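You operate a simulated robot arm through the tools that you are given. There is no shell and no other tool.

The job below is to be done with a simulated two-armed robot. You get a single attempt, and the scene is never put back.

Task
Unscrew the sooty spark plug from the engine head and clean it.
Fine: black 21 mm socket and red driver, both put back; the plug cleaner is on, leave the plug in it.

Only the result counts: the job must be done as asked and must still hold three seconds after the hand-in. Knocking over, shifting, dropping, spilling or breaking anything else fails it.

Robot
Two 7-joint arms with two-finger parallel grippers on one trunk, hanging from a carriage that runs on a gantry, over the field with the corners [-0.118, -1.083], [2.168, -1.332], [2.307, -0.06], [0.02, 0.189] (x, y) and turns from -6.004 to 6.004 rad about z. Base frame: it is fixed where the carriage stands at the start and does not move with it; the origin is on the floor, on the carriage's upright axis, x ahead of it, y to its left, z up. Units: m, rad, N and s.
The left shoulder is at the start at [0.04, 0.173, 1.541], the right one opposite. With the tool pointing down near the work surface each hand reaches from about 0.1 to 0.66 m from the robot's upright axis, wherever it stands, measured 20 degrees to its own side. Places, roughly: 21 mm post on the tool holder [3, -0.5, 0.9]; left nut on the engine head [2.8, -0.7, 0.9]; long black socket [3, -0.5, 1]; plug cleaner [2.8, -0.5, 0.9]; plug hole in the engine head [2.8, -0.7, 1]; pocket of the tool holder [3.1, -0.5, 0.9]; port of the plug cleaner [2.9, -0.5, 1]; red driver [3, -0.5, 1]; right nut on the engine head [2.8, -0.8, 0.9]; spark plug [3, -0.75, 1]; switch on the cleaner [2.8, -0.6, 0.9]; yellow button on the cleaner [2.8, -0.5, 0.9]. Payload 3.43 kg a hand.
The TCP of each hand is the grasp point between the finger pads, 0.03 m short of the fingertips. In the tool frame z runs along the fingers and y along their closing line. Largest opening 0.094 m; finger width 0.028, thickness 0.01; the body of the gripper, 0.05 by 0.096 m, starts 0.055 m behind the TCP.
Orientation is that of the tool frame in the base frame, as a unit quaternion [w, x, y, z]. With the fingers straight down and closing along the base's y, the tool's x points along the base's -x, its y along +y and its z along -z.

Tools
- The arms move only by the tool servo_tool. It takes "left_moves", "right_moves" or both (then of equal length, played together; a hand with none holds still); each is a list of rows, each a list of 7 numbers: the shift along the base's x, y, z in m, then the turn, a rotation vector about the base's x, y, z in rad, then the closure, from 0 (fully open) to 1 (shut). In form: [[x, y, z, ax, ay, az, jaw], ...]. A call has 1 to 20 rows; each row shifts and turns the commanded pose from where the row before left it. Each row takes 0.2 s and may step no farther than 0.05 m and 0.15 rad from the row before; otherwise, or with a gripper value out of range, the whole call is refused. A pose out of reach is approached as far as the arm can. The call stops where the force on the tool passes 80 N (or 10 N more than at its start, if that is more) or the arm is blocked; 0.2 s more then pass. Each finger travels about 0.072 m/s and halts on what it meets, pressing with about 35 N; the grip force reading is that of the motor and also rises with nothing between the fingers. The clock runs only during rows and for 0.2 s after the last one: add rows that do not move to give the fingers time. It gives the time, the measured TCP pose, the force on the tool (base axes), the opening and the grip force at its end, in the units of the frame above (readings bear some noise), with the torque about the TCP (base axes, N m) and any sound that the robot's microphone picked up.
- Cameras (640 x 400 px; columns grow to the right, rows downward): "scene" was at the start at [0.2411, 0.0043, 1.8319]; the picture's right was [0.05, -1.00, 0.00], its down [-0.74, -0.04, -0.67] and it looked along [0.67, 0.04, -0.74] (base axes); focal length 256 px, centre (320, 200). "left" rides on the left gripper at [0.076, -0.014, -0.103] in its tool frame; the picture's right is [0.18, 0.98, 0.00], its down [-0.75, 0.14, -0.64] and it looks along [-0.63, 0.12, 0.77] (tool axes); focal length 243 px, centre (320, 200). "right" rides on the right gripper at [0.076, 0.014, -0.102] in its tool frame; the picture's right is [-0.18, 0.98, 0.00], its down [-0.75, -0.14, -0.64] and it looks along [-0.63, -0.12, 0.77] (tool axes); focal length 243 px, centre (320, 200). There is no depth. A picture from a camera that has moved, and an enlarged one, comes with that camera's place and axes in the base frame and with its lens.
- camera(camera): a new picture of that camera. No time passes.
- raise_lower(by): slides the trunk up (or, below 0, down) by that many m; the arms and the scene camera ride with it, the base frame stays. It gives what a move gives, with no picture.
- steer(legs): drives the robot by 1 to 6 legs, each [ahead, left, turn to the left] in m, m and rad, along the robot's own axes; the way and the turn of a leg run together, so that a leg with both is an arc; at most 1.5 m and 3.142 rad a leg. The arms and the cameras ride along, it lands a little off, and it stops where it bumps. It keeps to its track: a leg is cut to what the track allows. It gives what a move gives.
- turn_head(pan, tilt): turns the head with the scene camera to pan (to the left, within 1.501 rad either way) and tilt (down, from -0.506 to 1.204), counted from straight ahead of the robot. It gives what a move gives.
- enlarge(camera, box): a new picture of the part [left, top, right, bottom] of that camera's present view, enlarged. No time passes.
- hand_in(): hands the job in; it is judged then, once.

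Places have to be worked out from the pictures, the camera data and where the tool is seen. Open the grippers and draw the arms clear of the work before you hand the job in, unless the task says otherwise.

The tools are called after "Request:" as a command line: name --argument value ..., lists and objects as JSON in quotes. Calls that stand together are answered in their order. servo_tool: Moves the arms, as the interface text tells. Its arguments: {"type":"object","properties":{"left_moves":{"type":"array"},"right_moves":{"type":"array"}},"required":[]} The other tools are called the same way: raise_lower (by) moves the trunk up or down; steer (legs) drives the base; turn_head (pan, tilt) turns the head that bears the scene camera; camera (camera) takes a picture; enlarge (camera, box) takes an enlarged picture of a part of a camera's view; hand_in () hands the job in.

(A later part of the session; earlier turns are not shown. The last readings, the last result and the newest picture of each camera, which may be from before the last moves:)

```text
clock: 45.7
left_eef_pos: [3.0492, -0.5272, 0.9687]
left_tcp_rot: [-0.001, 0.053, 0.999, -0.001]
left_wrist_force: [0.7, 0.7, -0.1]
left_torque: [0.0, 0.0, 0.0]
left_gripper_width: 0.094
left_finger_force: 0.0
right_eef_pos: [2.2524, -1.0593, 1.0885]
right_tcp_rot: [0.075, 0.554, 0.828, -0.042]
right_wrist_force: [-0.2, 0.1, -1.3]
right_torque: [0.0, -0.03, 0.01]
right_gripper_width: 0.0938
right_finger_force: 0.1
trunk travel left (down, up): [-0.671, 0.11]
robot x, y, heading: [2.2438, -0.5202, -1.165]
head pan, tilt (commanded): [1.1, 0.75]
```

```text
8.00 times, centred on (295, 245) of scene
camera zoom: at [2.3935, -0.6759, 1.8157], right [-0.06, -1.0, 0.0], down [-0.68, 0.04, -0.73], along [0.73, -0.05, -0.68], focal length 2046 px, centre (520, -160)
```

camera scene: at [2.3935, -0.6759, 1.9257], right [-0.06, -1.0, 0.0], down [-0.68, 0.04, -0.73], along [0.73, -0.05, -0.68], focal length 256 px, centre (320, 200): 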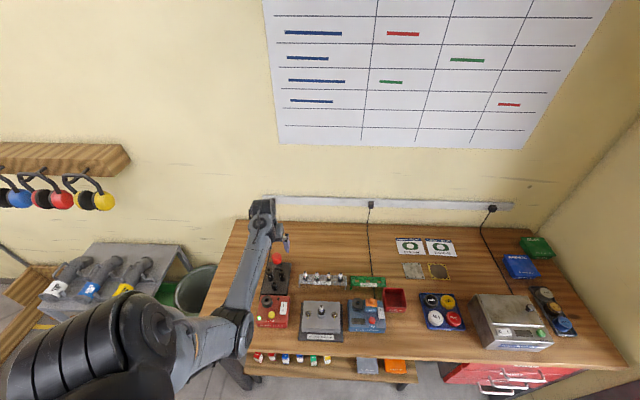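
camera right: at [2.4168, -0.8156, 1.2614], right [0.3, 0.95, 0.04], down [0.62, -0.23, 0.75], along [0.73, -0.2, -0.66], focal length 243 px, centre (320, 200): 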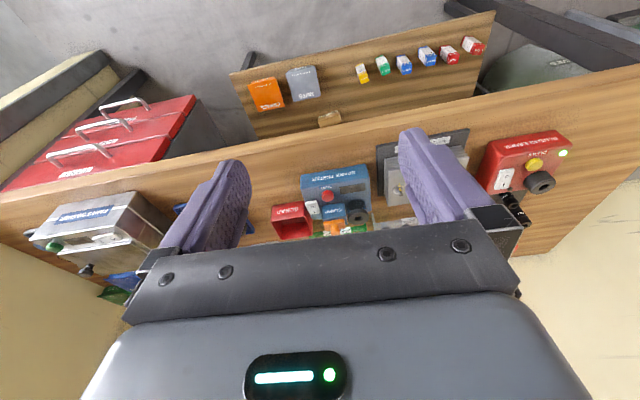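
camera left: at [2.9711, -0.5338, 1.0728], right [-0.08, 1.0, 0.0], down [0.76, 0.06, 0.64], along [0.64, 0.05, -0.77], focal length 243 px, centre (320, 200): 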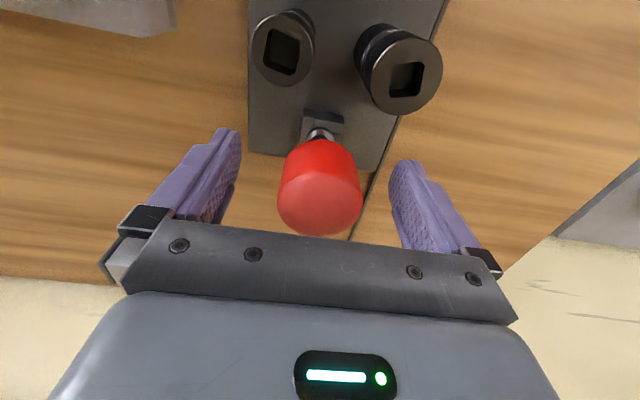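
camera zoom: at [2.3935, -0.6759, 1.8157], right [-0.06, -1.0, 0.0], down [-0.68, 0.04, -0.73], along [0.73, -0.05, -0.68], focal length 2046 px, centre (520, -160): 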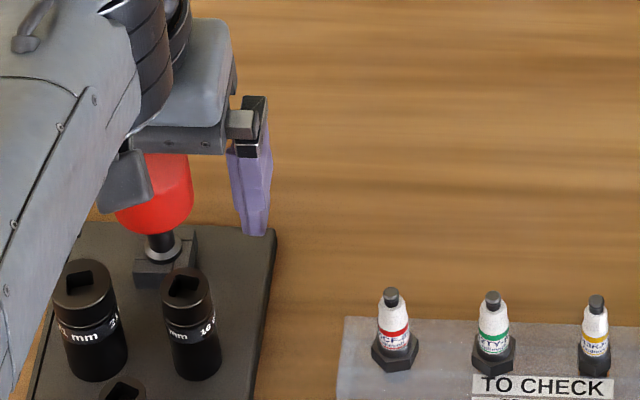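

Everything lines up. I close the left gripper on the knob.

Request:
servo_tool --left_moves '[[0, 0, 0, 0, 0, 0, 0.3], [0, 0, 0, 0, 0, 0, 0.6], [0, 0, 0, 0, 0, 0, 1], [0, 0, 0, 0, 0, 0, 1], [0, 0, 0, 0, 0, 0, 1], [0, 0, 0, 0, 0, 0, 1]]'

Request:
camera --camera "left"

```text
clock: 47.1
left_eef_pos: [3.0496, -0.5279, 0.9695]
left_tcp_rot: [0.0, 0.052, 0.999, 0.0]
left_wrist_force: [-0.1, 0.4, 0.6]
left_torque: [0.06, 0.0, 0.01]
left_gripper_width: 0.0413
left_finger_force: 35.4
right_eef_pos: [2.2517, -1.0591, 1.0901]
right_tcp_rot: [0.076, 0.554, 0.828, -0.042]
right_wrist_force: [0.3, -0.1, 1.0]
right_torque: [-0.01, 0.03, 0.01]
right_gripper_width: 0.0942
right_finger_force: 0.0
trunk travel left (down, up): [-0.671, 0.11]
robot x, y, heading: [2.2445, -0.5258, -1.157]
head pan, tilt (commanded): [1.1, 0.75]
```

```text
taken
camera left: at [2.971, -0.5338, 1.0728], right [-0.08, 1.0, 0.0], down [0.76, 0.06, 0.64], along [0.64, 0.05, -0.77], focal length 243 px, centre (320, 200)
```

left: 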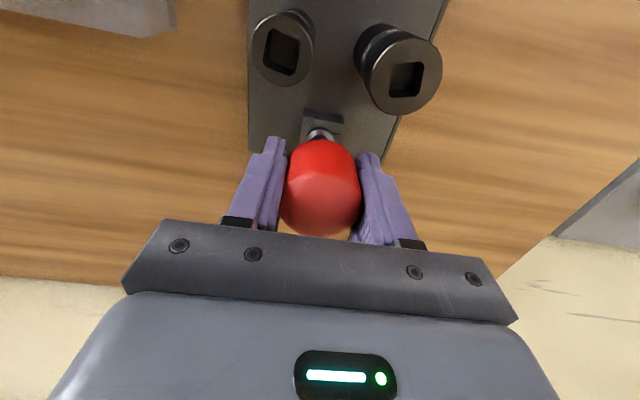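

Gripped at 41.3 mm with 35 N. I lift straight up with the trunk by 0.11 m and look at the driver's shaft.

Request:
raise_lower --by 0.11

Request:
camera --camera "left"

Request:
enlarge --camera "scene" --box '[245, 210, 315, 290]'

```text
clock: 48.5
left_eef_pos: [3.0485, -0.5281, 1.0789]
left_tcp_rot: [-0.001, 0.052, 0.999, -0.002]
left_wrist_force: [0.3, -0.1, -1.8]
left_torque: [-0.02, 0.02, 0.0]
left_gripper_width: 0.0413
left_finger_force: 35.2
right_eef_pos: [2.2522, -1.0597, 1.1991]
right_tcp_rot: [0.076, 0.554, 0.828, -0.042]
right_wrist_force: [0.5, 0.2, 0.1]
right_torque: [0.02, -0.01, -0.01]
right_gripper_width: 0.0941
right_finger_force: 0.1
trunk travel left (down, up): [-0.781, 0.0]
robot x, y, heading: [2.2469, -0.5255, -1.164]
head pan, tilt (commanded): [1.1, 0.75]
```

```text
taken
camera left: at [2.9707, -0.5338, 1.1825], right [-0.08, 1.0, 0.0], down [0.77, 0.06, 0.64], along [0.64, 0.05, -0.77], focal length 243 px, centre (320, 200)
```

left: 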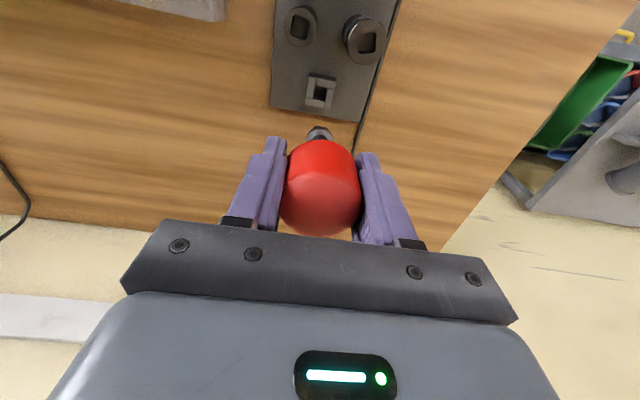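

```text
5.00 times, centred on (280, 250) of scene
camera zoom: at [2.3934, -0.6759, 1.9256], right [-0.06, -1.0, 0.0], down [-0.68, 0.04, -0.73], along [0.73, -0.05, -0.68], focal length 1279 px, centre (520, -50)
```

zoom: 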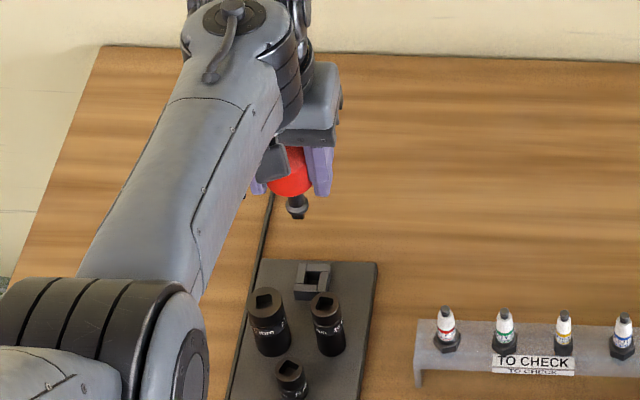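

The driver is lifted cleanly. I zoom on its tip and on the pocket and socket squares to see their orientations.

Request:
enlarge --camera "left" --box '[260, 0, 400, 140]'

Request:
enlarge --camera "scene" --box '[270, 235, 320, 275]'

```text
2.86 times, centred on (330, 70) of left
camera zoom: at [2.9707, -0.5338, 1.1825], right [-0.08, 1.0, 0.0], down [0.77, 0.06, 0.64], along [0.64, 0.05, -0.77], focal length 693 px, centre (291, 571)
```

zoom: 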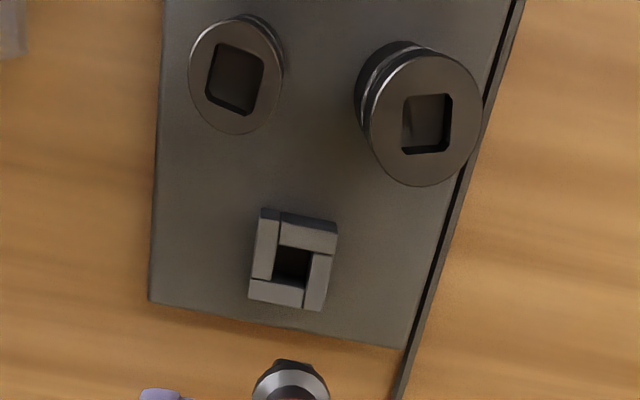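

```text
10.00 times, centred on (295, 255) of scene
camera zoom: at [2.3934, -0.6759, 1.9256], right [-0.06, -1.0, 0.0], down [-0.68, 0.04, -0.73], along [0.73, -0.05, -0.68], focal length 2557 px, centre (570, -350)
```

zoom: 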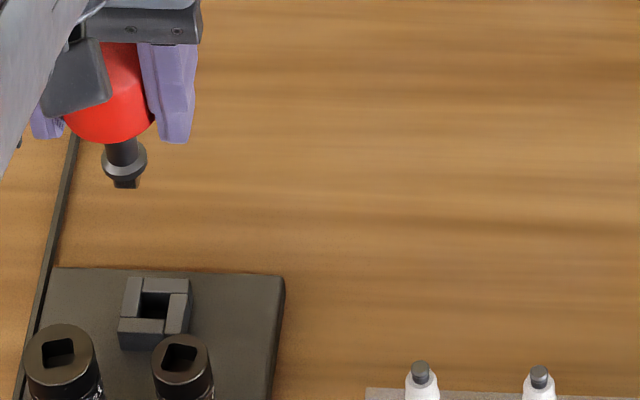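

The pocket square is aligned with the current grip, while the 21 mm socket's square is turned about +15° (CCW) and centred at about [2.994, -0.497]. I move the driver over the socket (tip ~40 mm above it) and turn +0.26 rad.

Request:
servo_tool --left_moves '[[-0.004, 0.002, 0, 0, 0, 0.02, 1], [-0.007, 0.004, 0, 0, 0, 0.035, 1], [-0.009, 0.005, 0, 0, 0, 0.04, 1], [-0.009, 0.005, 0, 0, 0, 0.04, 1], [-0.009, 0.005, 0, 0, 0, 0.04, 1], [-0.008, 0.005, 0, 0, 0, 0.04, 1], [-0.006, 0.004, 0, 0, 0, 0.03, 1], [-0.0025, 0.001, 0, 0, 0, 0.015, 1], [0, 0, 0, 0, 0, 0, 1], [0, 0, 0, 0, 0, 0, 1]]'

Request:
camera --camera "left"

Request:
enlarge --camera "left" --box '[250, 50, 390, 190]'

Request:
enlarge --camera "scene" --box '[240, 220, 310, 290]'

```text
clock: 50.7
left_eef_pos: [2.9944, -0.4971, 1.0792]
left_tcp_rot: [0.0, -0.078, 0.997, -0.001]
left_wrist_force: [-0.3, -0.3, -1.7]
left_torque: [0.0, 0.0, -0.04]
left_gripper_width: 0.0412
left_finger_force: 34.4
right_eef_pos: [2.2517, -1.0583, 1.1987]
right_tcp_rot: [0.075, 0.554, 0.828, -0.042]
right_wrist_force: [-0.5, 0.5, -0.1]
right_torque: [-0.02, -0.01, 0.01]
right_gripper_width: 0.094
right_finger_force: 0.1
trunk travel left (down, up): [-0.781, 0.0]
robot x, y, heading: [2.2454, -0.524, -1.16]
head pan, tilt (commanded): [1.1, 0.75]
```

```text
taken
camera left: at [2.9203, -0.5227, 1.1825], right [-0.33, 0.94, 0.0], down [0.72, 0.26, 0.64], along [0.6, 0.21, -0.77], focal length 243 px, centre (320, 200)
```

left: 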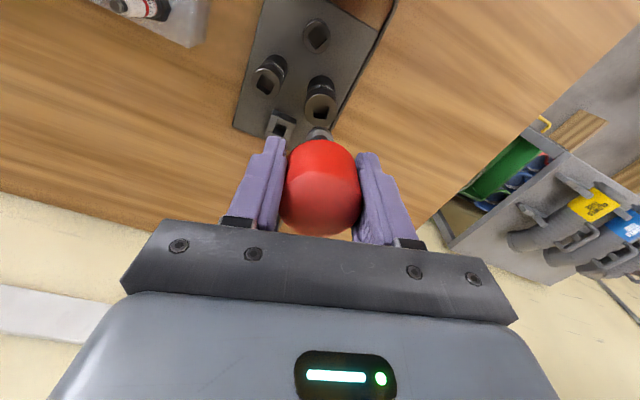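

```text
2.86 times, centred on (320, 120) of left
camera zoom: at [2.9203, -0.5227, 1.1825], right [-0.33, 0.94, 0.0], down [0.72, 0.26, 0.64], along [0.6, 0.21, -0.77], focal length 693 px, centre (320, 429)
```

zoom: 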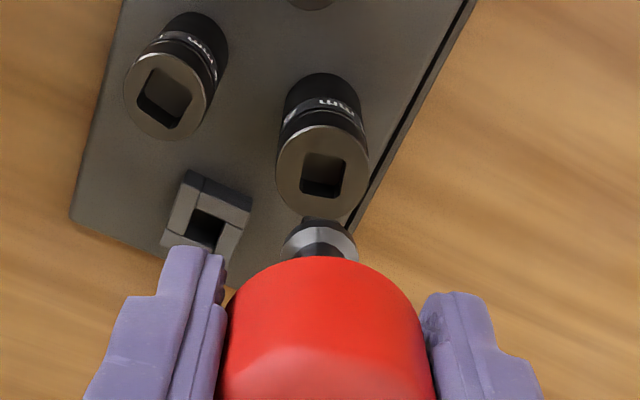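

```text
5.71 times, centred on (275, 255) of scene
camera zoom: at [2.3934, -0.6759, 1.9257], right [-0.06, -1.0, 0.0], down [-0.68, 0.04, -0.73], along [0.73, -0.05, -0.68], focal length 1461 px, centre (577, -114)
```

zoom: 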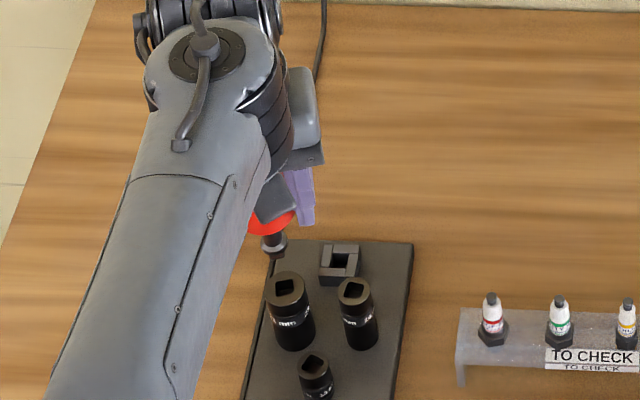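

The left camera shows the socket within ~1 mm of the tool axis; the scene view must confirm. I enlarge both more.

Request:
enlarge --camera "scene" --box '[265, 245, 295, 275]'

Request:
enlarge --camera "left" --box '[290, 80, 350, 140]'

```text
13.33 times, centred on (280, 260) of scene
camera zoom: at [2.3934, -0.6759, 1.9257], right [-0.06, -1.0, 0.0], down [-0.68, 0.04, -0.73], along [0.73, -0.05, -0.68], focal length 3410 px, centre (853, -600)
```

zoom: 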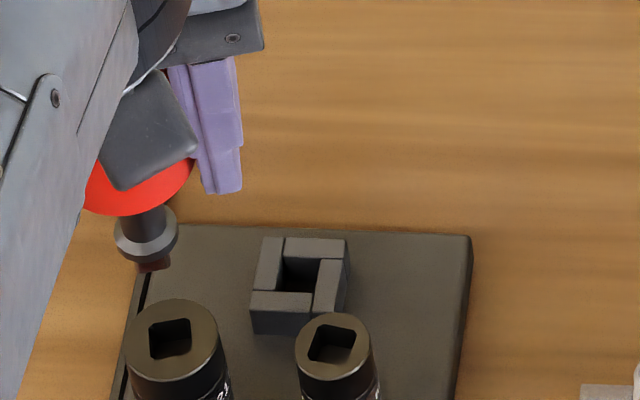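

```text
6.67 times, centred on (320, 110) of left
camera zoom: at [2.9203, -0.5227, 1.1825], right [-0.33, 0.94, 0.0], down [0.72, 0.26, 0.64], along [0.6, 0.21, -0.77], focal length 1618 px, centre (320, 800)
```

zoom: 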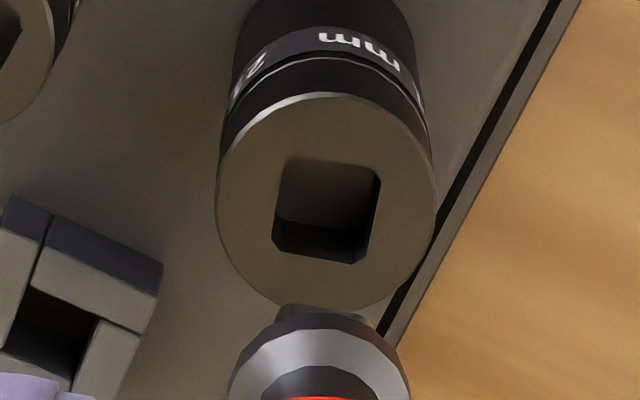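

Differential checks agree within ~1 mm laterally; depth is less certain. I lower to put the tip only a few mm above the socket, where misalignment shows directly.

Request:
servo_tool --left_moves '[[0, 0, -0.003, 0, 0, 0, 1], [0, 0.0004, -0.006, 0, 0, 0, 1], [0, 0.0004, -0.007, 0, 0, 0, 1], [0, 0, -0.006, 0, 0, 0, 1], [0, 0, -0.004, 0, 0, 0, 1], [0, 0, -0.002, 0, 0, 0, 1], [0, 0, 0, 0, 0, 0, 1], [0, 0, 0, 0, 0, 0, 1]]'

Request:
enlarge --camera "scene" --box '[265, 245, 295, 275]'

Request:
enlarge --camera "left" --box '[290, 90, 350, 150]'

```text
clock: 52.5
left_eef_pos: [2.9941, -0.4961, 1.0515]
left_tcp_rot: [0.0, -0.077, 0.997, -0.002]
left_wrist_force: [0.1, 0.4, -1.1]
left_torque: [-0.01, -0.04, 0.0]
left_gripper_width: 0.0411
left_finger_force: 35.3
right_eef_pos: [2.2519, -1.0594, 1.2]
right_tcp_rot: [0.076, 0.553, 0.829, -0.041]
right_wrist_force: [-0.8, 0.7, -1.0]
right_torque: [0.03, 0.0, -0.01]
right_gripper_width: 0.0939
right_finger_force: 0.1
trunk travel left (down, up): [-0.781, 0.0]
robot x, y, heading: [2.2422, -0.5262, -1.168]
head pan, tilt (commanded): [1.1, 0.75]
```

```text
13.33 times, centred on (280, 260) of scene
camera zoom: at [2.3934, -0.676, 1.9257], right [-0.06, -1.0, 0.0], down [-0.68, 0.04, -0.73], along [0.73, -0.05, -0.68], focal length 3410 px, centre (853, -600)
```

zoom: 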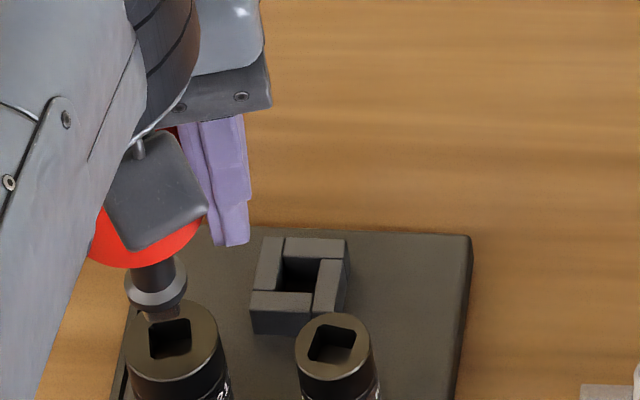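

```text
6.67 times, centred on (320, 120) of left
camera zoom: at [2.9204, -0.5217, 1.1548], right [-0.33, 0.94, 0.0], down [0.72, 0.26, 0.64], along [0.6, 0.21, -0.77], focal length 1618 px, centre (320, 733)
```

zoom: 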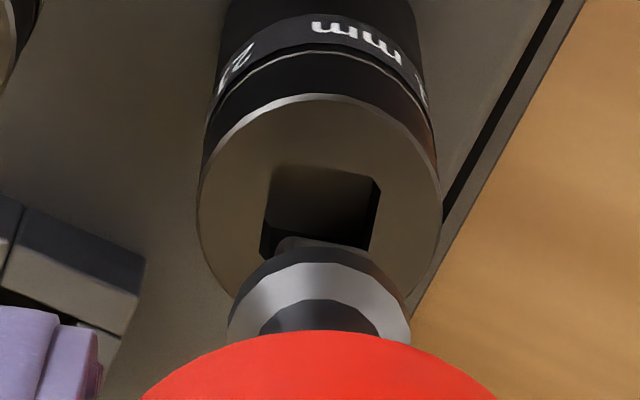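

Both views now agree: driver axis centred over the socket and squares parallel, with the tip ~10 mm above the top. I descend slowly 16 mm and watch the force.

Request:
servo_tool --left_moves '[[0, 0, -0.002, 0, 0, 0, 1], [0, 0, -0.002, 0, 0, 0, 1], [0, 0, -0.002, 0, 0, 0, 1], [0, 0, -0.002, 0, 0, 0, 1], [0, 0, -0.002, 0, 0, 0, 1], [0, 0, -0.002, 0, 0, 0, 1], [0, 0, -0.002, 0, 0, 0, 1], [0, 0, -0.002, 0, 0, 0, 1], [0, 0, 0, 0, 0, 0, 1]]'

Request:
enlarge --camera "scene" --box '[265, 245, 295, 275]'

Request:
enlarge --camera "left" --box '[290, 90, 350, 150]'

```text
clock: 54.5
left_eef_pos: [2.9957, -0.4969, 1.0354]
left_tcp_rot: [-0.001, -0.078, 0.997, -0.001]
left_wrist_force: [0.6, 0.5, -2.1]
left_torque: [-0.01, 0.02, 0.01]
left_gripper_width: 0.0414
left_finger_force: 35.0
right_eef_pos: [2.2521, -1.059, 1.2005]
right_tcp_rot: [0.076, 0.554, 0.828, -0.042]
right_wrist_force: [-0.5, 1.1, 0.3]
right_torque: [-0.01, -0.01, 0.0]
right_gripper_width: 0.094
right_finger_force: 0.1
trunk travel left (down, up): [-0.781, 0.0]
robot x, y, heading: [2.243, -0.5252, -1.164]
head pan, tilt (commanded): [1.1, 0.75]
```

```text
13.33 times, centred on (280, 260) of scene
camera zoom: at [2.3934, -0.676, 1.9257], right [-0.06, -1.0, 0.0], down [-0.68, 0.04, -0.73], along [0.73, -0.05, -0.68], focal length 3410 px, centre (853, -600)
```

zoom: 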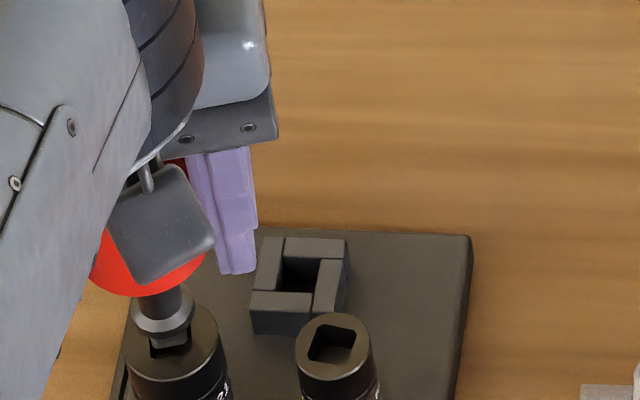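

```text
6.67 times, centred on (320, 120) of left
camera zoom: at [2.9208, -0.5217, 1.1387], right [-0.33, 0.94, 0.0], down [0.72, 0.26, 0.64], along [0.6, 0.21, -0.77], focal length 1618 px, centre (320, 733)
```

zoom: 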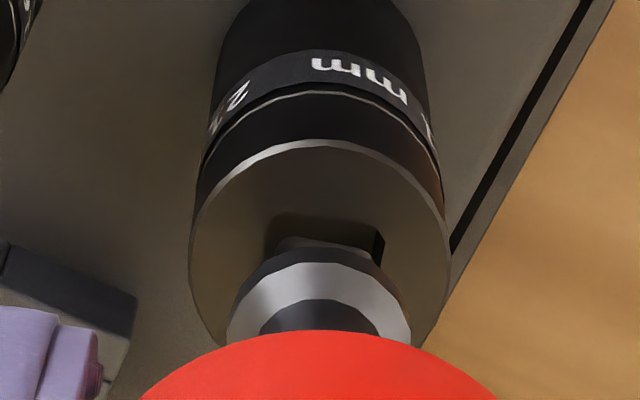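

No contact yet; the tip is centred at the mouth of the square hole. I continue slowly downward.

Request:
servo_tool --left_moves '[[0, 0, -0.002, 0, 0, 0, 1], [0, 0, -0.002, 0, 0, 0, 1], [0, 0, -0.002, 0, 0, 0, 1], [0, 0, -0.002, 0, 0, 0, 1], [0, 0, -0.0015, 0, 0, 0, 1], [0, 0, -0.0015, 0, 0, 0, 1], [0, 0, 0, 0, 0, 0, 1]]'

Request:
enlarge --camera "scene" --box '[265, 245, 295, 275]'

Request:
enlarge --camera "left" --box '[290, 90, 350, 150]'

```text
clock: 56.1
left_eef_pos: [2.9955, -0.4963, 1.0247]
left_tcp_rot: [0.0, -0.077, 0.997, -0.002]
left_wrist_force: [-0.4, -0.4, -2.5]
left_torque: [0.0, 0.01, -0.03]
left_gripper_width: 0.0411
left_finger_force: 34.9
right_eef_pos: [2.2529, -1.0593, 1.1996]
right_tcp_rot: [0.076, 0.554, 0.828, -0.043]
right_wrist_force: [-0.2, 0.9, -0.6]
right_torque: [-0.02, -0.02, -0.01]
right_gripper_width: 0.094
right_finger_force: 0.0
trunk travel left (down, up): [-0.781, 0.0]
robot x, y, heading: [2.2415, -0.5247, -1.164]
head pan, tilt (commanded): [1.1, 0.75]
```

```text
13.33 times, centred on (280, 260) of scene
camera zoom: at [2.3934, -0.676, 1.9257], right [-0.06, -1.0, 0.0], down [-0.68, 0.04, -0.73], along [0.73, -0.05, -0.68], focal length 3410 px, centre (853, -600)
```

zoom: 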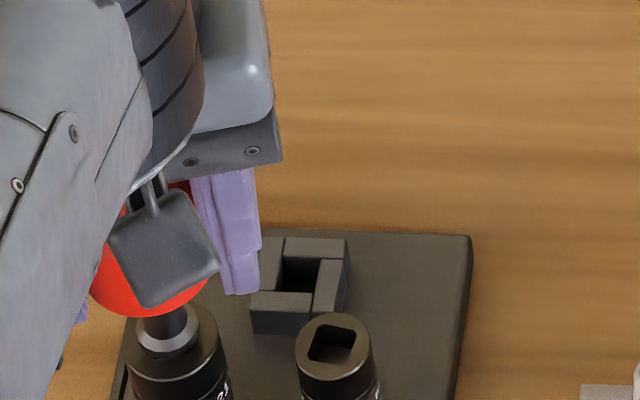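

```text
6.67 times, centred on (320, 120) of left
camera zoom: at [2.9206, -0.5216, 1.1278], right [-0.33, 0.94, 0.0], down [0.72, 0.26, 0.64], along [0.6, 0.21, -0.77], focal length 1618 px, centre (320, 733)
```

zoom: 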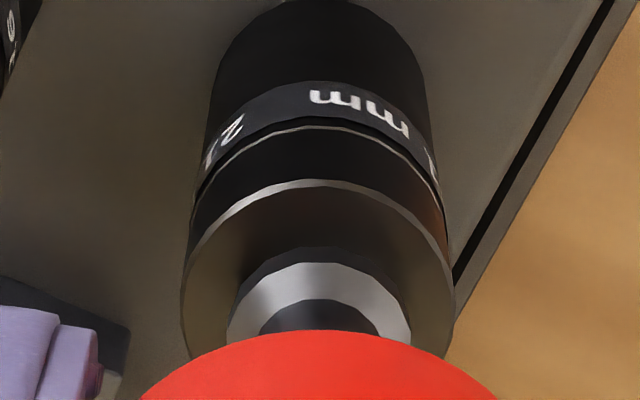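

The tip is inside the socket with no side load. I press on in 1 mm steps until the flange seats.

Request:
servo_tool --left_moves '[[0, 0, -0.001, 0, 0, 0, 1], [0, 0, -0.001, 0, 0, 0, 1], [0, 0, -0.001, 0, 0, 0, 1], [0, 0, -0.001, 0, 0, 0, 1], [0, 0, -0.001, 0, 0, 0, 1], [0, 0, 0, 0, 0, 0, 1]]'

```text
clock: 57.5
left_eef_pos: [2.9959, -0.4963, 1.0199]
left_tcp_rot: [0.0, -0.079, 0.997, -0.002]
left_wrist_force: [-4.7, 0.4, 10.1]
left_torque: [0.02, 0.34, 0.02]
left_gripper_width: 0.0412
left_finger_force: 34.9
right_eef_pos: [2.2528, -1.0595, 1.1992]
right_tcp_rot: [0.076, 0.554, 0.828, -0.041]
right_wrist_force: [0.0, -0.1, -0.4]
right_torque: [0.02, -0.01, -0.01]
right_gripper_width: 0.0944
right_finger_force: 0.1
trunk travel left (down, up): [-0.781, 0.0]
robot x, y, heading: [2.2482, -0.5219, -1.162]
head pan, tilt (commanded): [1.1, 0.75]
```

Contact: 10 N upward at z=1.020, as predicted for a seated flange. I press a bit more to make sure it is fully engaged, relaxing the small x load.

Request:
servo_tool --left_moves '[[-0.0005, 0, -0.001, 0, 0, 0, 1], [-0.0005, 0, -0.001, 0, 0, 0, 1], [0, 0, -0.001, 0, 0, 0, 1], [0, 0, 0, 0, 0, 0, 1], [0, 0, 0, 0, 0, 0, 1]]'

Request:
enlarge --camera "left" --box '[290, 90, 350, 150]'

```text
clock: 58.7
left_eef_pos: [2.9982, -0.4953, 1.0186]
left_tcp_rot: [0.002, -0.077, 0.997, -0.002]
left_wrist_force: [-10.7, 0.9, 42.3]
left_torque: [0.06, 0.7, 0.0]
left_gripper_width: 0.0414
left_finger_force: 35.8
right_eef_pos: [2.2544, -1.0584, 1.1991]
right_tcp_rot: [0.077, 0.553, 0.828, -0.04]
right_wrist_force: [-0.4, 0.2, 0.2]
right_torque: [0.01, 0.02, 0.02]
right_gripper_width: 0.0939
right_finger_force: 0.0
trunk travel left (down, up): [-0.781, 0.0]
robot x, y, heading: [2.2464, -0.5222, -1.167]
head pan, tilt (commanded): [1.1, 0.75]
```

```text
6.67 times, centred on (320, 120) of left
camera zoom: at [2.9232, -0.5212, 1.122], right [-0.33, 0.94, 0.0], down [0.72, 0.26, 0.64], along [0.61, 0.21, -0.76], focal length 1618 px, centre (320, 733)
```

zoom: 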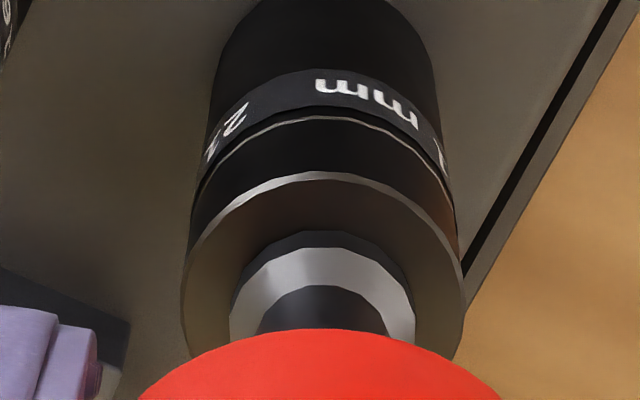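

Pressed to 42 N; the flange seats at the socket. I lift gently 30 mm and check that the socket comes along.

Request:
servo_tool --left_moves '[[0, 0, 0.002, 0, 0, 0, 1], [0, 0, 0.002, 0, 0, 0, 1], [0, 0, 0.003, 0, 0, 0, 1], [0, 0, 0.003, 0, 0, 0, 1], [0, 0, 0.004, 0, 0, 0, 1], [0, 0, 0.004, 0, 0, 0, 1], [0, 0, 0.004, 0, 0, 0, 1], [0, 0, 0.004, 0, 0, 0, 1], [0, 0, 0.004, 0, 0, 0, 1], [0, 0, 0.003, 0, 0, 0, 1], [0, 0, 0, 0, 0, 0, 1]]'

Request:
enlarge --camera "scene" --box '[255, 235, 305, 285]'

Request:
enlarge --camera "left" --box '[260, 50, 380, 170]'

```text
clock: 61.1
left_eef_pos: [2.9945, -0.4961, 1.0487]
left_tcp_rot: [-0.001, -0.078, 0.997, -0.001]
left_wrist_force: [-0.9, -1.0, -1.6]
left_torque: [-0.02, -0.01, 0.0]
left_gripper_width: 0.0414
left_finger_force: 34.8
right_eef_pos: [2.2527, -1.059, 1.1996]
right_tcp_rot: [0.076, 0.554, 0.828, -0.043]
right_wrist_force: [0.4, -1.0, 1.1]
right_torque: [0.02, 0.03, 0.0]
right_gripper_width: 0.0939
right_finger_force: 0.0
trunk travel left (down, up): [-0.781, 0.0]
robot x, y, heading: [2.2493, -0.5215, -1.163]
head pan, tilt (commanded): [1.1, 0.75]
```

```text
8.00 times, centred on (280, 260) of scene
camera zoom: at [2.3934, -0.676, 1.9257], right [-0.06, -1.0, 0.0], down [-0.68, 0.04, -0.73], along [0.73, -0.05, -0.68], focal length 2046 px, centre (640, -280)
```

zoom: 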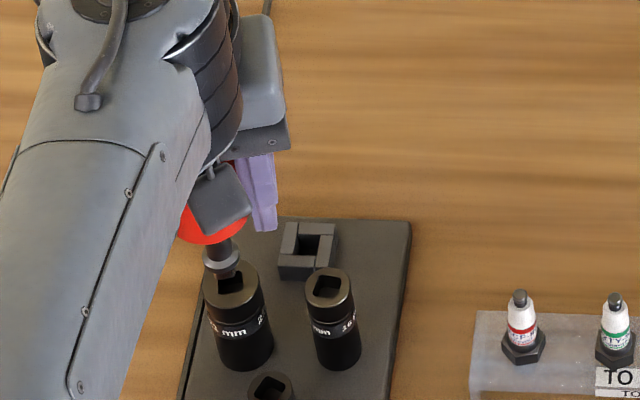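

```text
3.33 times, centred on (320, 110) of left
camera zoom: at [2.9197, -0.5212, 1.1526], right [-0.33, 0.94, 0.0], down [0.72, 0.26, 0.64], along [0.6, 0.21, -0.77], focal length 809 px, centre (320, 500)
```

zoom: 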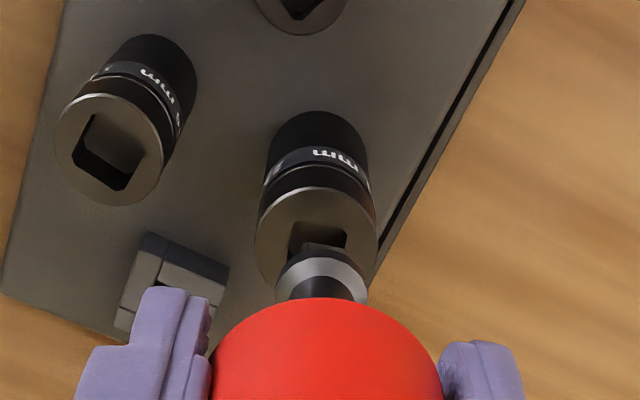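

The socket stayed on its post: the driver wasn't fully latched (no click heard). I zoom in closely to check concentricity before pressing again.

Request:
enlarge --camera "scene" --box '[268, 248, 288, 273]'

Request:
enlarge --camera "left" --box '[295, 95, 345, 145]'

```text
16.00 times, centred on (278, 260) of scene
camera zoom: at [2.3934, -0.676, 1.9257], right [-0.06, -1.0, 0.0], down [-0.68, 0.04, -0.73], along [0.73, -0.05, -0.68], focal length 4092 px, centre (992, -768)
```

zoom: 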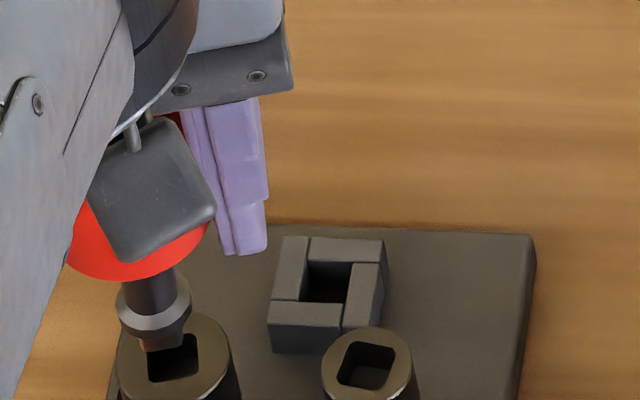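

```text
8.00 times, centred on (320, 120) of left
camera zoom: at [2.9197, -0.5212, 1.1526], right [-0.33, 0.94, 0.0], down [0.72, 0.26, 0.64], along [0.6, 0.21, -0.77], focal length 1941 px, centre (320, 840)
```

zoom: 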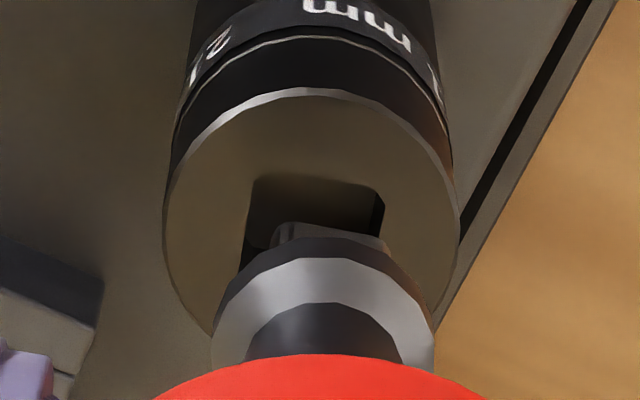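

Careful comparison of both views shows the driver axis is ~2.2 mm nearer the robot and ~1.1 mm left of the socket's axis, and the arm bows outward under load. I correct by [+0.0022, -0.0011], lower to just above seating, and check again.

Request:
servo_tool --left_moves '[[0.0011, -0.0006, 0, 0, 0, 0, 1], [0.0011, -0.0005, -0.001, 0, 0, 0, 1], [0, 0, -0.002, 0, 0, 0, 1], [0, 0, -0.003, 0, 0, 0, 1], [0, 0, -0.003, 0, 0, 0, 1], [0, 0, -0.003, 0, 0, 0, 1], [0, 0, -0.003, 0, 0, 0, 1], [0, 0, -0.003, 0, 0, 0, 1], [0, 0, -0.002, 0, 0, 0, 1], [0, 0, -0.002, 0, 0, 0, 1], [0, 0, -0.002, 0, 0, 0, 1], [0, 0, 0, 0, 0, 0, 1], [0, 0, 0, 0, 0, 0, 1]]'

Request:
enlarge --camera "scene" --box '[268, 248, 288, 273]'

Request:
enlarge --camera "left" --box '[295, 95, 345, 145]'

```text
clock: 63.9
left_eef_pos: [2.9966, -0.4973, 1.0262]
left_tcp_rot: [-0.001, -0.078, 0.997, -0.002]
left_wrist_force: [-0.7, 0.5, 4.0]
left_torque: [0.04, 0.08, 0.03]
left_gripper_width: 0.0412
left_finger_force: 35.4
right_eef_pos: [2.2529, -1.0601, 1.1989]
right_tcp_rot: [0.075, 0.554, 0.828, -0.042]
right_wrist_force: [0.0, -0.1, 0.4]
right_torque: [0.01, -0.02, 0.03]
right_gripper_width: 0.0939
right_finger_force: 0.0
trunk travel left (down, up): [-0.781, 0.0]
robot x, y, heading: [2.2476, -0.5253, -1.164]
head pan, tilt (commanded): [1.1, 0.75]
```

```text
16.00 times, centred on (278, 260) of scene
camera zoom: at [2.3935, -0.6759, 1.9257], right [-0.06, -1.0, 0.0], down [-0.68, 0.04, -0.73], along [0.73, -0.05, -0.68], focal length 4092 px, centre (992, -768)
```

zoom: 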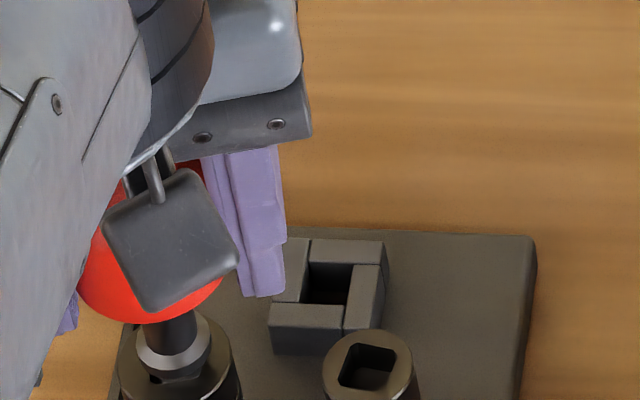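

```text
8.00 times, centred on (320, 120) of left
camera zoom: at [2.9226, -0.5227, 1.1292], right [-0.33, 0.94, 0.0], down [0.72, 0.26, 0.64], along [0.61, 0.21, -0.77], focal length 1941 px, centre (320, 840)
```

zoom: 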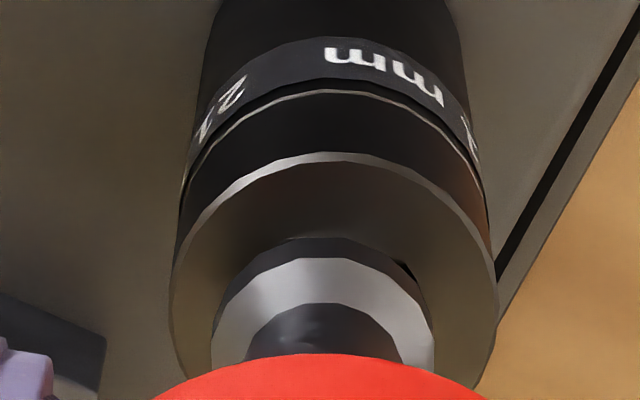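

The lateral correction overshot slightly (hole corner peeks out on the +y side in both views) and there's a light 4 N contact. I rise 3 mm, shift +0.7 mm in y and +0.3 mm in x, and come down again in small steps.

Request:
servo_tool --left_moves '[[0, 0, 0.002, 0, 0, 0, 1], [0, 0.0004, 0.002, 0, 0, 0, 1], [0.0003, 0.0003, 0, 0, 0, 0, 1], [0, 0, -0.001, 0, 0, 0, 1], [0, 0, -0.001, 0, 0, 0, 1], [0, 0, -0.001, 0, 0, 0, 1], [0, 0, -0.001, 0, 0, 0, 1], [0, 0, -0.001, 0, 0, 0, 1], [0, 0, 0, 0, 0, 0, 1], [0, 0, 0, 0, 0, 0, 1]]'

Request:
enlarge --camera "scene" --box '[268, 248, 288, 273]'

Request:
enlarge --camera "left" --box '[295, 95, 345, 145]'

```text
clock: 66.1
left_eef_pos: [2.9958, -0.4966, 1.0239]
left_tcp_rot: [-0.001, -0.078, 0.997, -0.002]
left_wrist_force: [0.4, 0.3, -1.3]
left_torque: [-0.02, 0.0, -0.01]
left_gripper_width: 0.0415
left_finger_force: 35.2
right_eef_pos: [2.2533, -1.0579, 1.1996]
right_tcp_rot: [0.076, 0.554, 0.828, -0.042]
right_wrist_force: [-0.1, 0.2, 0.3]
right_torque: [0.01, -0.04, -0.01]
right_gripper_width: 0.094
right_finger_force: 0.0
trunk travel left (down, up): [-0.781, 0.0]
robot x, y, heading: [2.2434, -0.5205, -1.161]
head pan, tilt (commanded): [1.1, 0.75]
```

```text
16.00 times, centred on (278, 260) of scene
camera zoom: at [2.3934, -0.6759, 1.9257], right [-0.06, -1.0, 0.0], down [-0.68, 0.04, -0.73], along [0.73, -0.05, -0.68], focal length 4092 px, centre (992, -768)
```

zoom: 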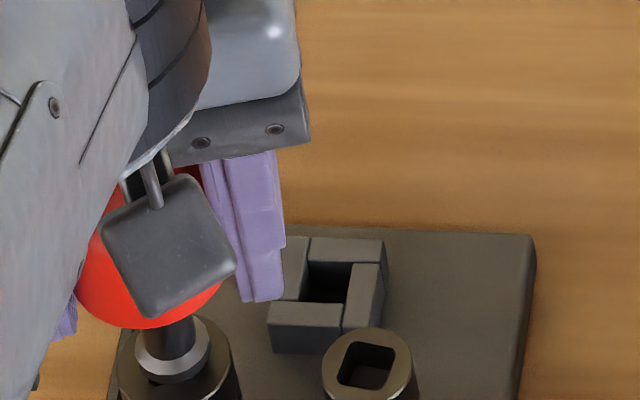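

```text
8.00 times, centred on (320, 120) of left
camera zoom: at [2.9218, -0.5224, 1.1275], right [-0.33, 0.94, 0.0], down [0.72, 0.26, 0.64], along [0.6, 0.21, -0.77], focal length 1941 px, centre (320, 840)
```

zoom: 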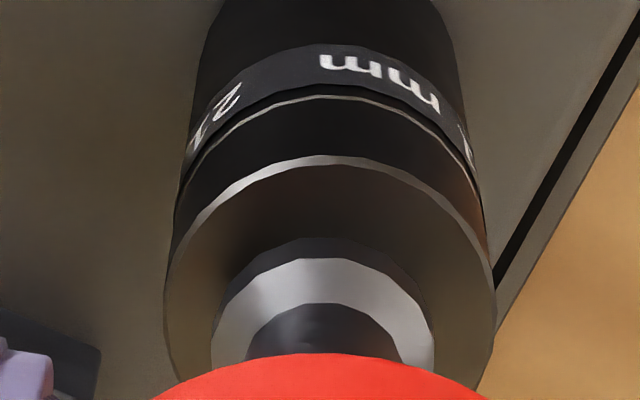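

Free again and well centred. Now I press down with small steps, pulling x back slightly as the load grows to counter the arm's outward bow.

Request:
servo_tool --left_moves '[[0, 0.0002, -0.001, 0, 0, 0, 1], [0, 0.0001, -0.001, 0, 0, 0, 1], [0, 0, -0.001, 0, 0, 0, 1], [-0.0005, 0, -0.0008, 0, 0, 0, 1], [-0.001, 0, -0.0008, 0, 0, 0, 1], [-0.001, 0, -0.0008, 0, 0, 0, 1], [0, 0, 0, 0, 0, 0, 1]]'

```text
clock: 67.7
left_eef_pos: [2.9943, -0.4968, 1.0195]
left_tcp_rot: [0.0, -0.078, 0.997, -0.002]
left_wrist_force: [2.6, 0.9, 2.3]
left_torque: [-0.04, -0.09, 0.0]
left_gripper_width: 0.041
left_finger_force: 35.0
right_eef_pos: [2.2533, -1.0585, 1.1993]
right_tcp_rot: [0.076, 0.554, 0.828, -0.042]
right_wrist_force: [0.2, -0.3, -0.3]
right_torque: [0.0, -0.01, 0.02]
right_gripper_width: 0.0941
right_finger_force: 0.1
trunk travel left (down, up): [-0.781, 0.0]
robot x, y, heading: [2.2466, -0.5214, -1.168]
head pan, tilt (commanded): [1.1, 0.75]
```

Only ~4 N so far; the contact is deeper than before. I continue pressing in small steps.

Request:
servo_tool --left_moves '[[0.001, 0, -0.001, 0, 0, 0, 1], [0, 0, -0.001, 0, 0, 0, 1], [0, 0, -0.001, 0, 0, 0, 1], [-0.0005, 0, -0.001, 0, 0, 0, 1], [0, 0, 0, 0, 0, 0, 1]]'

```text
clock: 68.9
left_eef_pos: [2.9977, -0.4967, 1.0189]
left_tcp_rot: [0.003, -0.077, 0.997, -0.001]
left_wrist_force: [-11.2, 1.2, 45.9]
left_torque: [0.11, 0.69, 0.01]
left_gripper_width: 0.0414
left_finger_force: 35.0
right_eef_pos: [2.2551, -1.0594, 1.1987]
right_tcp_rot: [0.077, 0.554, 0.828, -0.041]
right_wrist_force: [1.0, 0.4, 0.1]
right_torque: [-0.02, -0.06, -0.03]
right_gripper_width: 0.0941
right_finger_force: 0.1
trunk travel left (down, up): [-0.781, 0.0]
robot x, y, heading: [2.245, -0.5228, -1.165]
head pan, tilt (commanded): [1.1, 0.75]
```

Seated at z≈1.019 with 46 N and no click. I press somewhat harder (to ~70 N) with x compensation.

Request:
servo_tool --left_moves '[[-0.0015, 0, -0.0005, 0, 0, 0, 1], [-0.0015, 0, -0.0005, 0, 0, 0, 1], [-0.001, 0, -0.0005, 0, 0, 0, 1], [0, 0, 0, 0, 0, 0, 1]]'

Request:
enlarge --camera "left" --box '[295, 95, 345, 145]'

Request:
enlarge --camera "scene" --box '[268, 248, 288, 273]'

```text
clock: 69.9
left_eef_pos: [2.9981, -0.4954, 1.0181]
left_tcp_rot: [0.004, -0.077, 0.997, -0.001]
left_wrist_force: [8.2, 0.7, 30.5]
left_torque: [0.02, -0.61, 0.01]
left_gripper_width: 0.0413
left_finger_force: 34.9
right_eef_pos: [2.2565, -1.0588, 1.1992]
right_tcp_rot: [0.077, 0.554, 0.828, -0.041]
right_wrist_force: [0.4, -0.1, -0.2]
right_torque: [0.0, 0.03, -0.01]
right_gripper_width: 0.094
right_finger_force: 0.1
trunk travel left (down, up): [-0.781, 0.0]
robot x, y, heading: [2.2482, -0.5207, -1.164]
head pan, tilt (commanded): [1.1, 0.75]
```

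```text
8.00 times, centred on (320, 120) of left
camera zoom: at [2.9226, -0.5213, 1.1208], right [-0.33, 0.94, -0.01], down [0.72, 0.26, 0.65], along [0.61, 0.21, -0.76], focal length 1941 px, centre (320, 840)
```

zoom: 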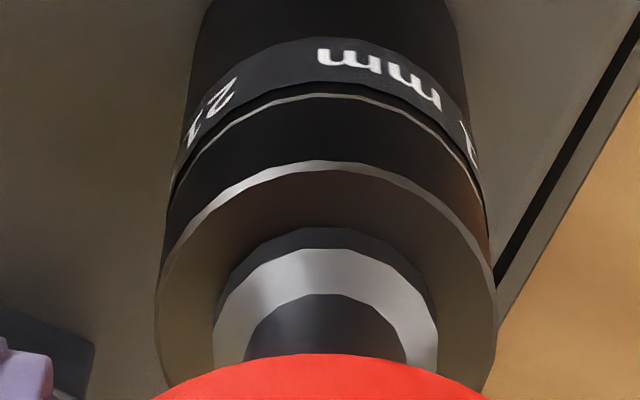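

```text
16.00 times, centred on (278, 260) of scene
camera zoom: at [2.3948, -0.676, 1.9261], right [-0.06, -1.0, 0.0], down [-0.68, 0.04, -0.73], along [0.73, -0.05, -0.68], focal length 4092 px, centre (992, -768)
```

zoom: 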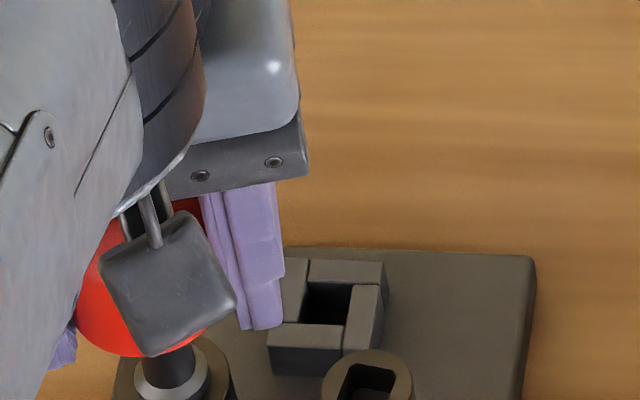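

No click, but it sits flush. I try lifting again gently to see whether the socket now follows.

Request:
servo_tool --left_moves '[[0.002, 0, 0.002, 0, 0, 0, 1], [0.001, 0, 0.002, 0, 0, 0, 1], [0, 0, 0.002, 0, 0, 0, 1], [0, 0, 0.003, 0, 0, 0, 1], [0, 0, 0.003, 0, 0, 0, 1], [0, 0, 0.003, 0, 0, 0, 1], [0, 0, 0.003, 0, 0, 0, 1], [0, 0, 0, 0, 0, 0, 1]]'

Request:
enlarge --camera "left" --box '[280, 70, 360, 150]'

Request:
enlarge --camera "scene" --box '[260, 240, 300, 280]'

```text
clock: 71.7
left_eef_pos: [2.9936, -0.4965, 1.0317]
left_tcp_rot: [-0.001, -0.078, 0.997, 0.0]
left_wrist_force: [-0.5, -0.1, -1.6]
left_torque: [0.02, -0.02, -0.02]
left_gripper_width: 0.0414
left_finger_force: 35.0
right_eef_pos: [2.2518, -1.0589, 1.1994]
right_tcp_rot: [0.075, 0.554, 0.828, -0.042]
right_wrist_force: [-0.2, -0.1, -0.4]
right_torque: [0.0, -0.01, 0.0]
right_gripper_width: 0.094
right_finger_force: 0.1
trunk travel left (down, up): [-0.781, 0.0]
robot x, y, heading: [2.2478, -0.5243, -1.167]
head pan, tilt (commanded): [1.1, 0.75]
```

```text
5.00 times, centred on (320, 110) of left
camera zoom: at [2.9184, -0.5219, 1.1346], right [-0.33, 0.94, 0.0], down [0.72, 0.26, 0.64], along [0.6, 0.21, -0.77], focal length 1213 px, centre (320, 650)
```

zoom: 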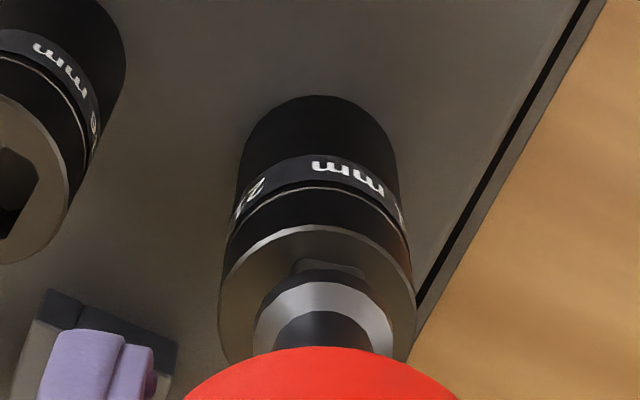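

```text
10.00 times, centred on (280, 260) of scene
camera zoom: at [2.3934, -0.676, 1.9257], right [-0.06, -1.0, 0.0], down [-0.68, 0.04, -0.73], along [0.73, -0.05, -0.68], focal length 2557 px, centre (720, -400)
```

zoom: 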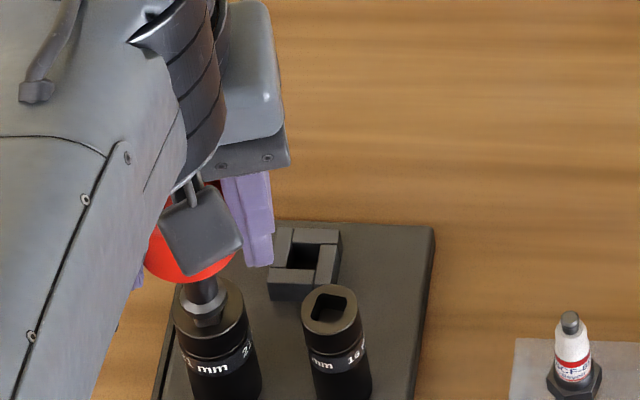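

Still not latched even though seated, so the square's yaw may be off beyond the catch's tolerance. I rise another 25 mm and zoom hard on the tip and the hole to compare their angles.

Request:
servo_tool --left_moves '[[0.001, 0, 0.003, 0, 0, 0, 1], [0.001, 0, 0.004, 0, 0, 0, 1], [0.001, 0, 0.005, 0, 0, 0, 1], [0, 0, 0.005, 0, 0, 0, 1], [0, 0, 0.005, 0, 0, 0, 1], [0, 0, 0.003, 0, 0, 0, 1], [0, 0, 0, 0, 0, 0, 1]]'

Request:
enlarge --camera "left" --box '[305, 100, 340, 135]'

Request:
enlarge --camera "scene" --box '[270, 250, 285, 270]'

```text
clock: 73.3
left_eef_pos: [2.9963, -0.4967, 1.0563]
left_tcp_rot: [-0.002, -0.078, 0.997, -0.001]
left_wrist_force: [0.3, -0.4, -0.7]
left_torque: [0.01, -0.02, 0.03]
left_gripper_width: 0.0416
left_finger_force: 34.6
right_eef_pos: [2.2515, -1.0597, 1.1998]
right_tcp_rot: [0.075, 0.554, 0.828, -0.041]
right_wrist_force: [0.2, 0.5, -0.6]
right_torque: [-0.02, -0.03, 0.01]
right_gripper_width: 0.0941
right_finger_force: 0.3
trunk travel left (down, up): [-0.781, 0.0]
robot x, y, heading: [2.2458, -0.5235, -1.173]
head pan, tilt (commanded): [1.1, 0.75]
```

```text
11.43 times, centred on (322, 118) of left
camera zoom: at [2.9219, -0.5216, 1.1596], right [-0.33, 0.94, 0.0], down [0.72, 0.26, 0.64], along [0.6, 0.21, -0.77], focal length 2773 px, centre (291, 1143)
```

zoom: 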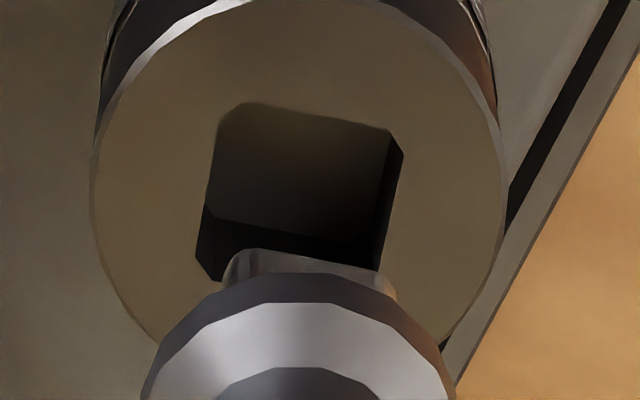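

```text
16.00 times, centred on (278, 260) of scene
camera zoom: at [2.3934, -0.676, 1.9257], right [-0.06, -1.0, 0.0], down [-0.68, 0.04, -0.73], along [0.73, -0.05, -0.68], focal length 4092 px, centre (1000, -760)
```

zoom: 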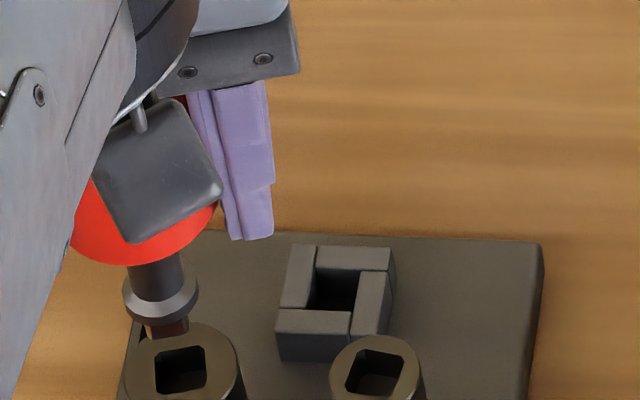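

Yaw and centring look right, so the catch may need a firmer push. I go down again and press in stages toward ~70 N, pulling x back ~1 mm per 10 N to keep side load near zero (the carriage tilts a little under load).

Request:
servo_tool --left_moves '[[0, 0, -0.003, 0, 0, 0, 1], [0, 0, -0.005, 0, 0, 0, 1], [0, 0, -0.005, 0, 0, 0, 1], [0, 0, -0.005, 0, 0, 0, 1], [0, 0, -0.005, 0, 0, 0, 1], [0, 0, -0.004, 0, 0, 0, 1], [0, 0, -0.003, 0, 0, 0, 1], [0, 0, -0.002, 0, 0, 0, 1], [0, 0, -0.002, 0, 0, 0, 1], [0, 0, -0.002, 0, 0, 0, 1], [0, 0, 0, 0, 0, 0, 1]]'

```text
clock: 75.7
left_eef_pos: [2.9956, -0.4963, 1.0207]
left_tcp_rot: [0.0, -0.078, 0.997, -0.003]
left_wrist_force: [0.7, -0.4, -2.5]
left_torque: [0.02, -0.06, -0.01]
left_gripper_width: 0.0412
left_finger_force: 34.9
right_eef_pos: [2.2522, -1.0597, 1.1997]
right_tcp_rot: [0.076, 0.554, 0.828, -0.042]
right_wrist_force: [-0.2, 0.7, 0.0]
right_torque: [-0.01, -0.03, 0.01]
right_gripper_width: 0.094
right_finger_force: 0.0
trunk travel left (down, up): [-0.781, 0.0]
robot x, y, heading: [2.245, -0.5252, -1.171]
head pan, tilt (commanded): [1.1, 0.75]
```

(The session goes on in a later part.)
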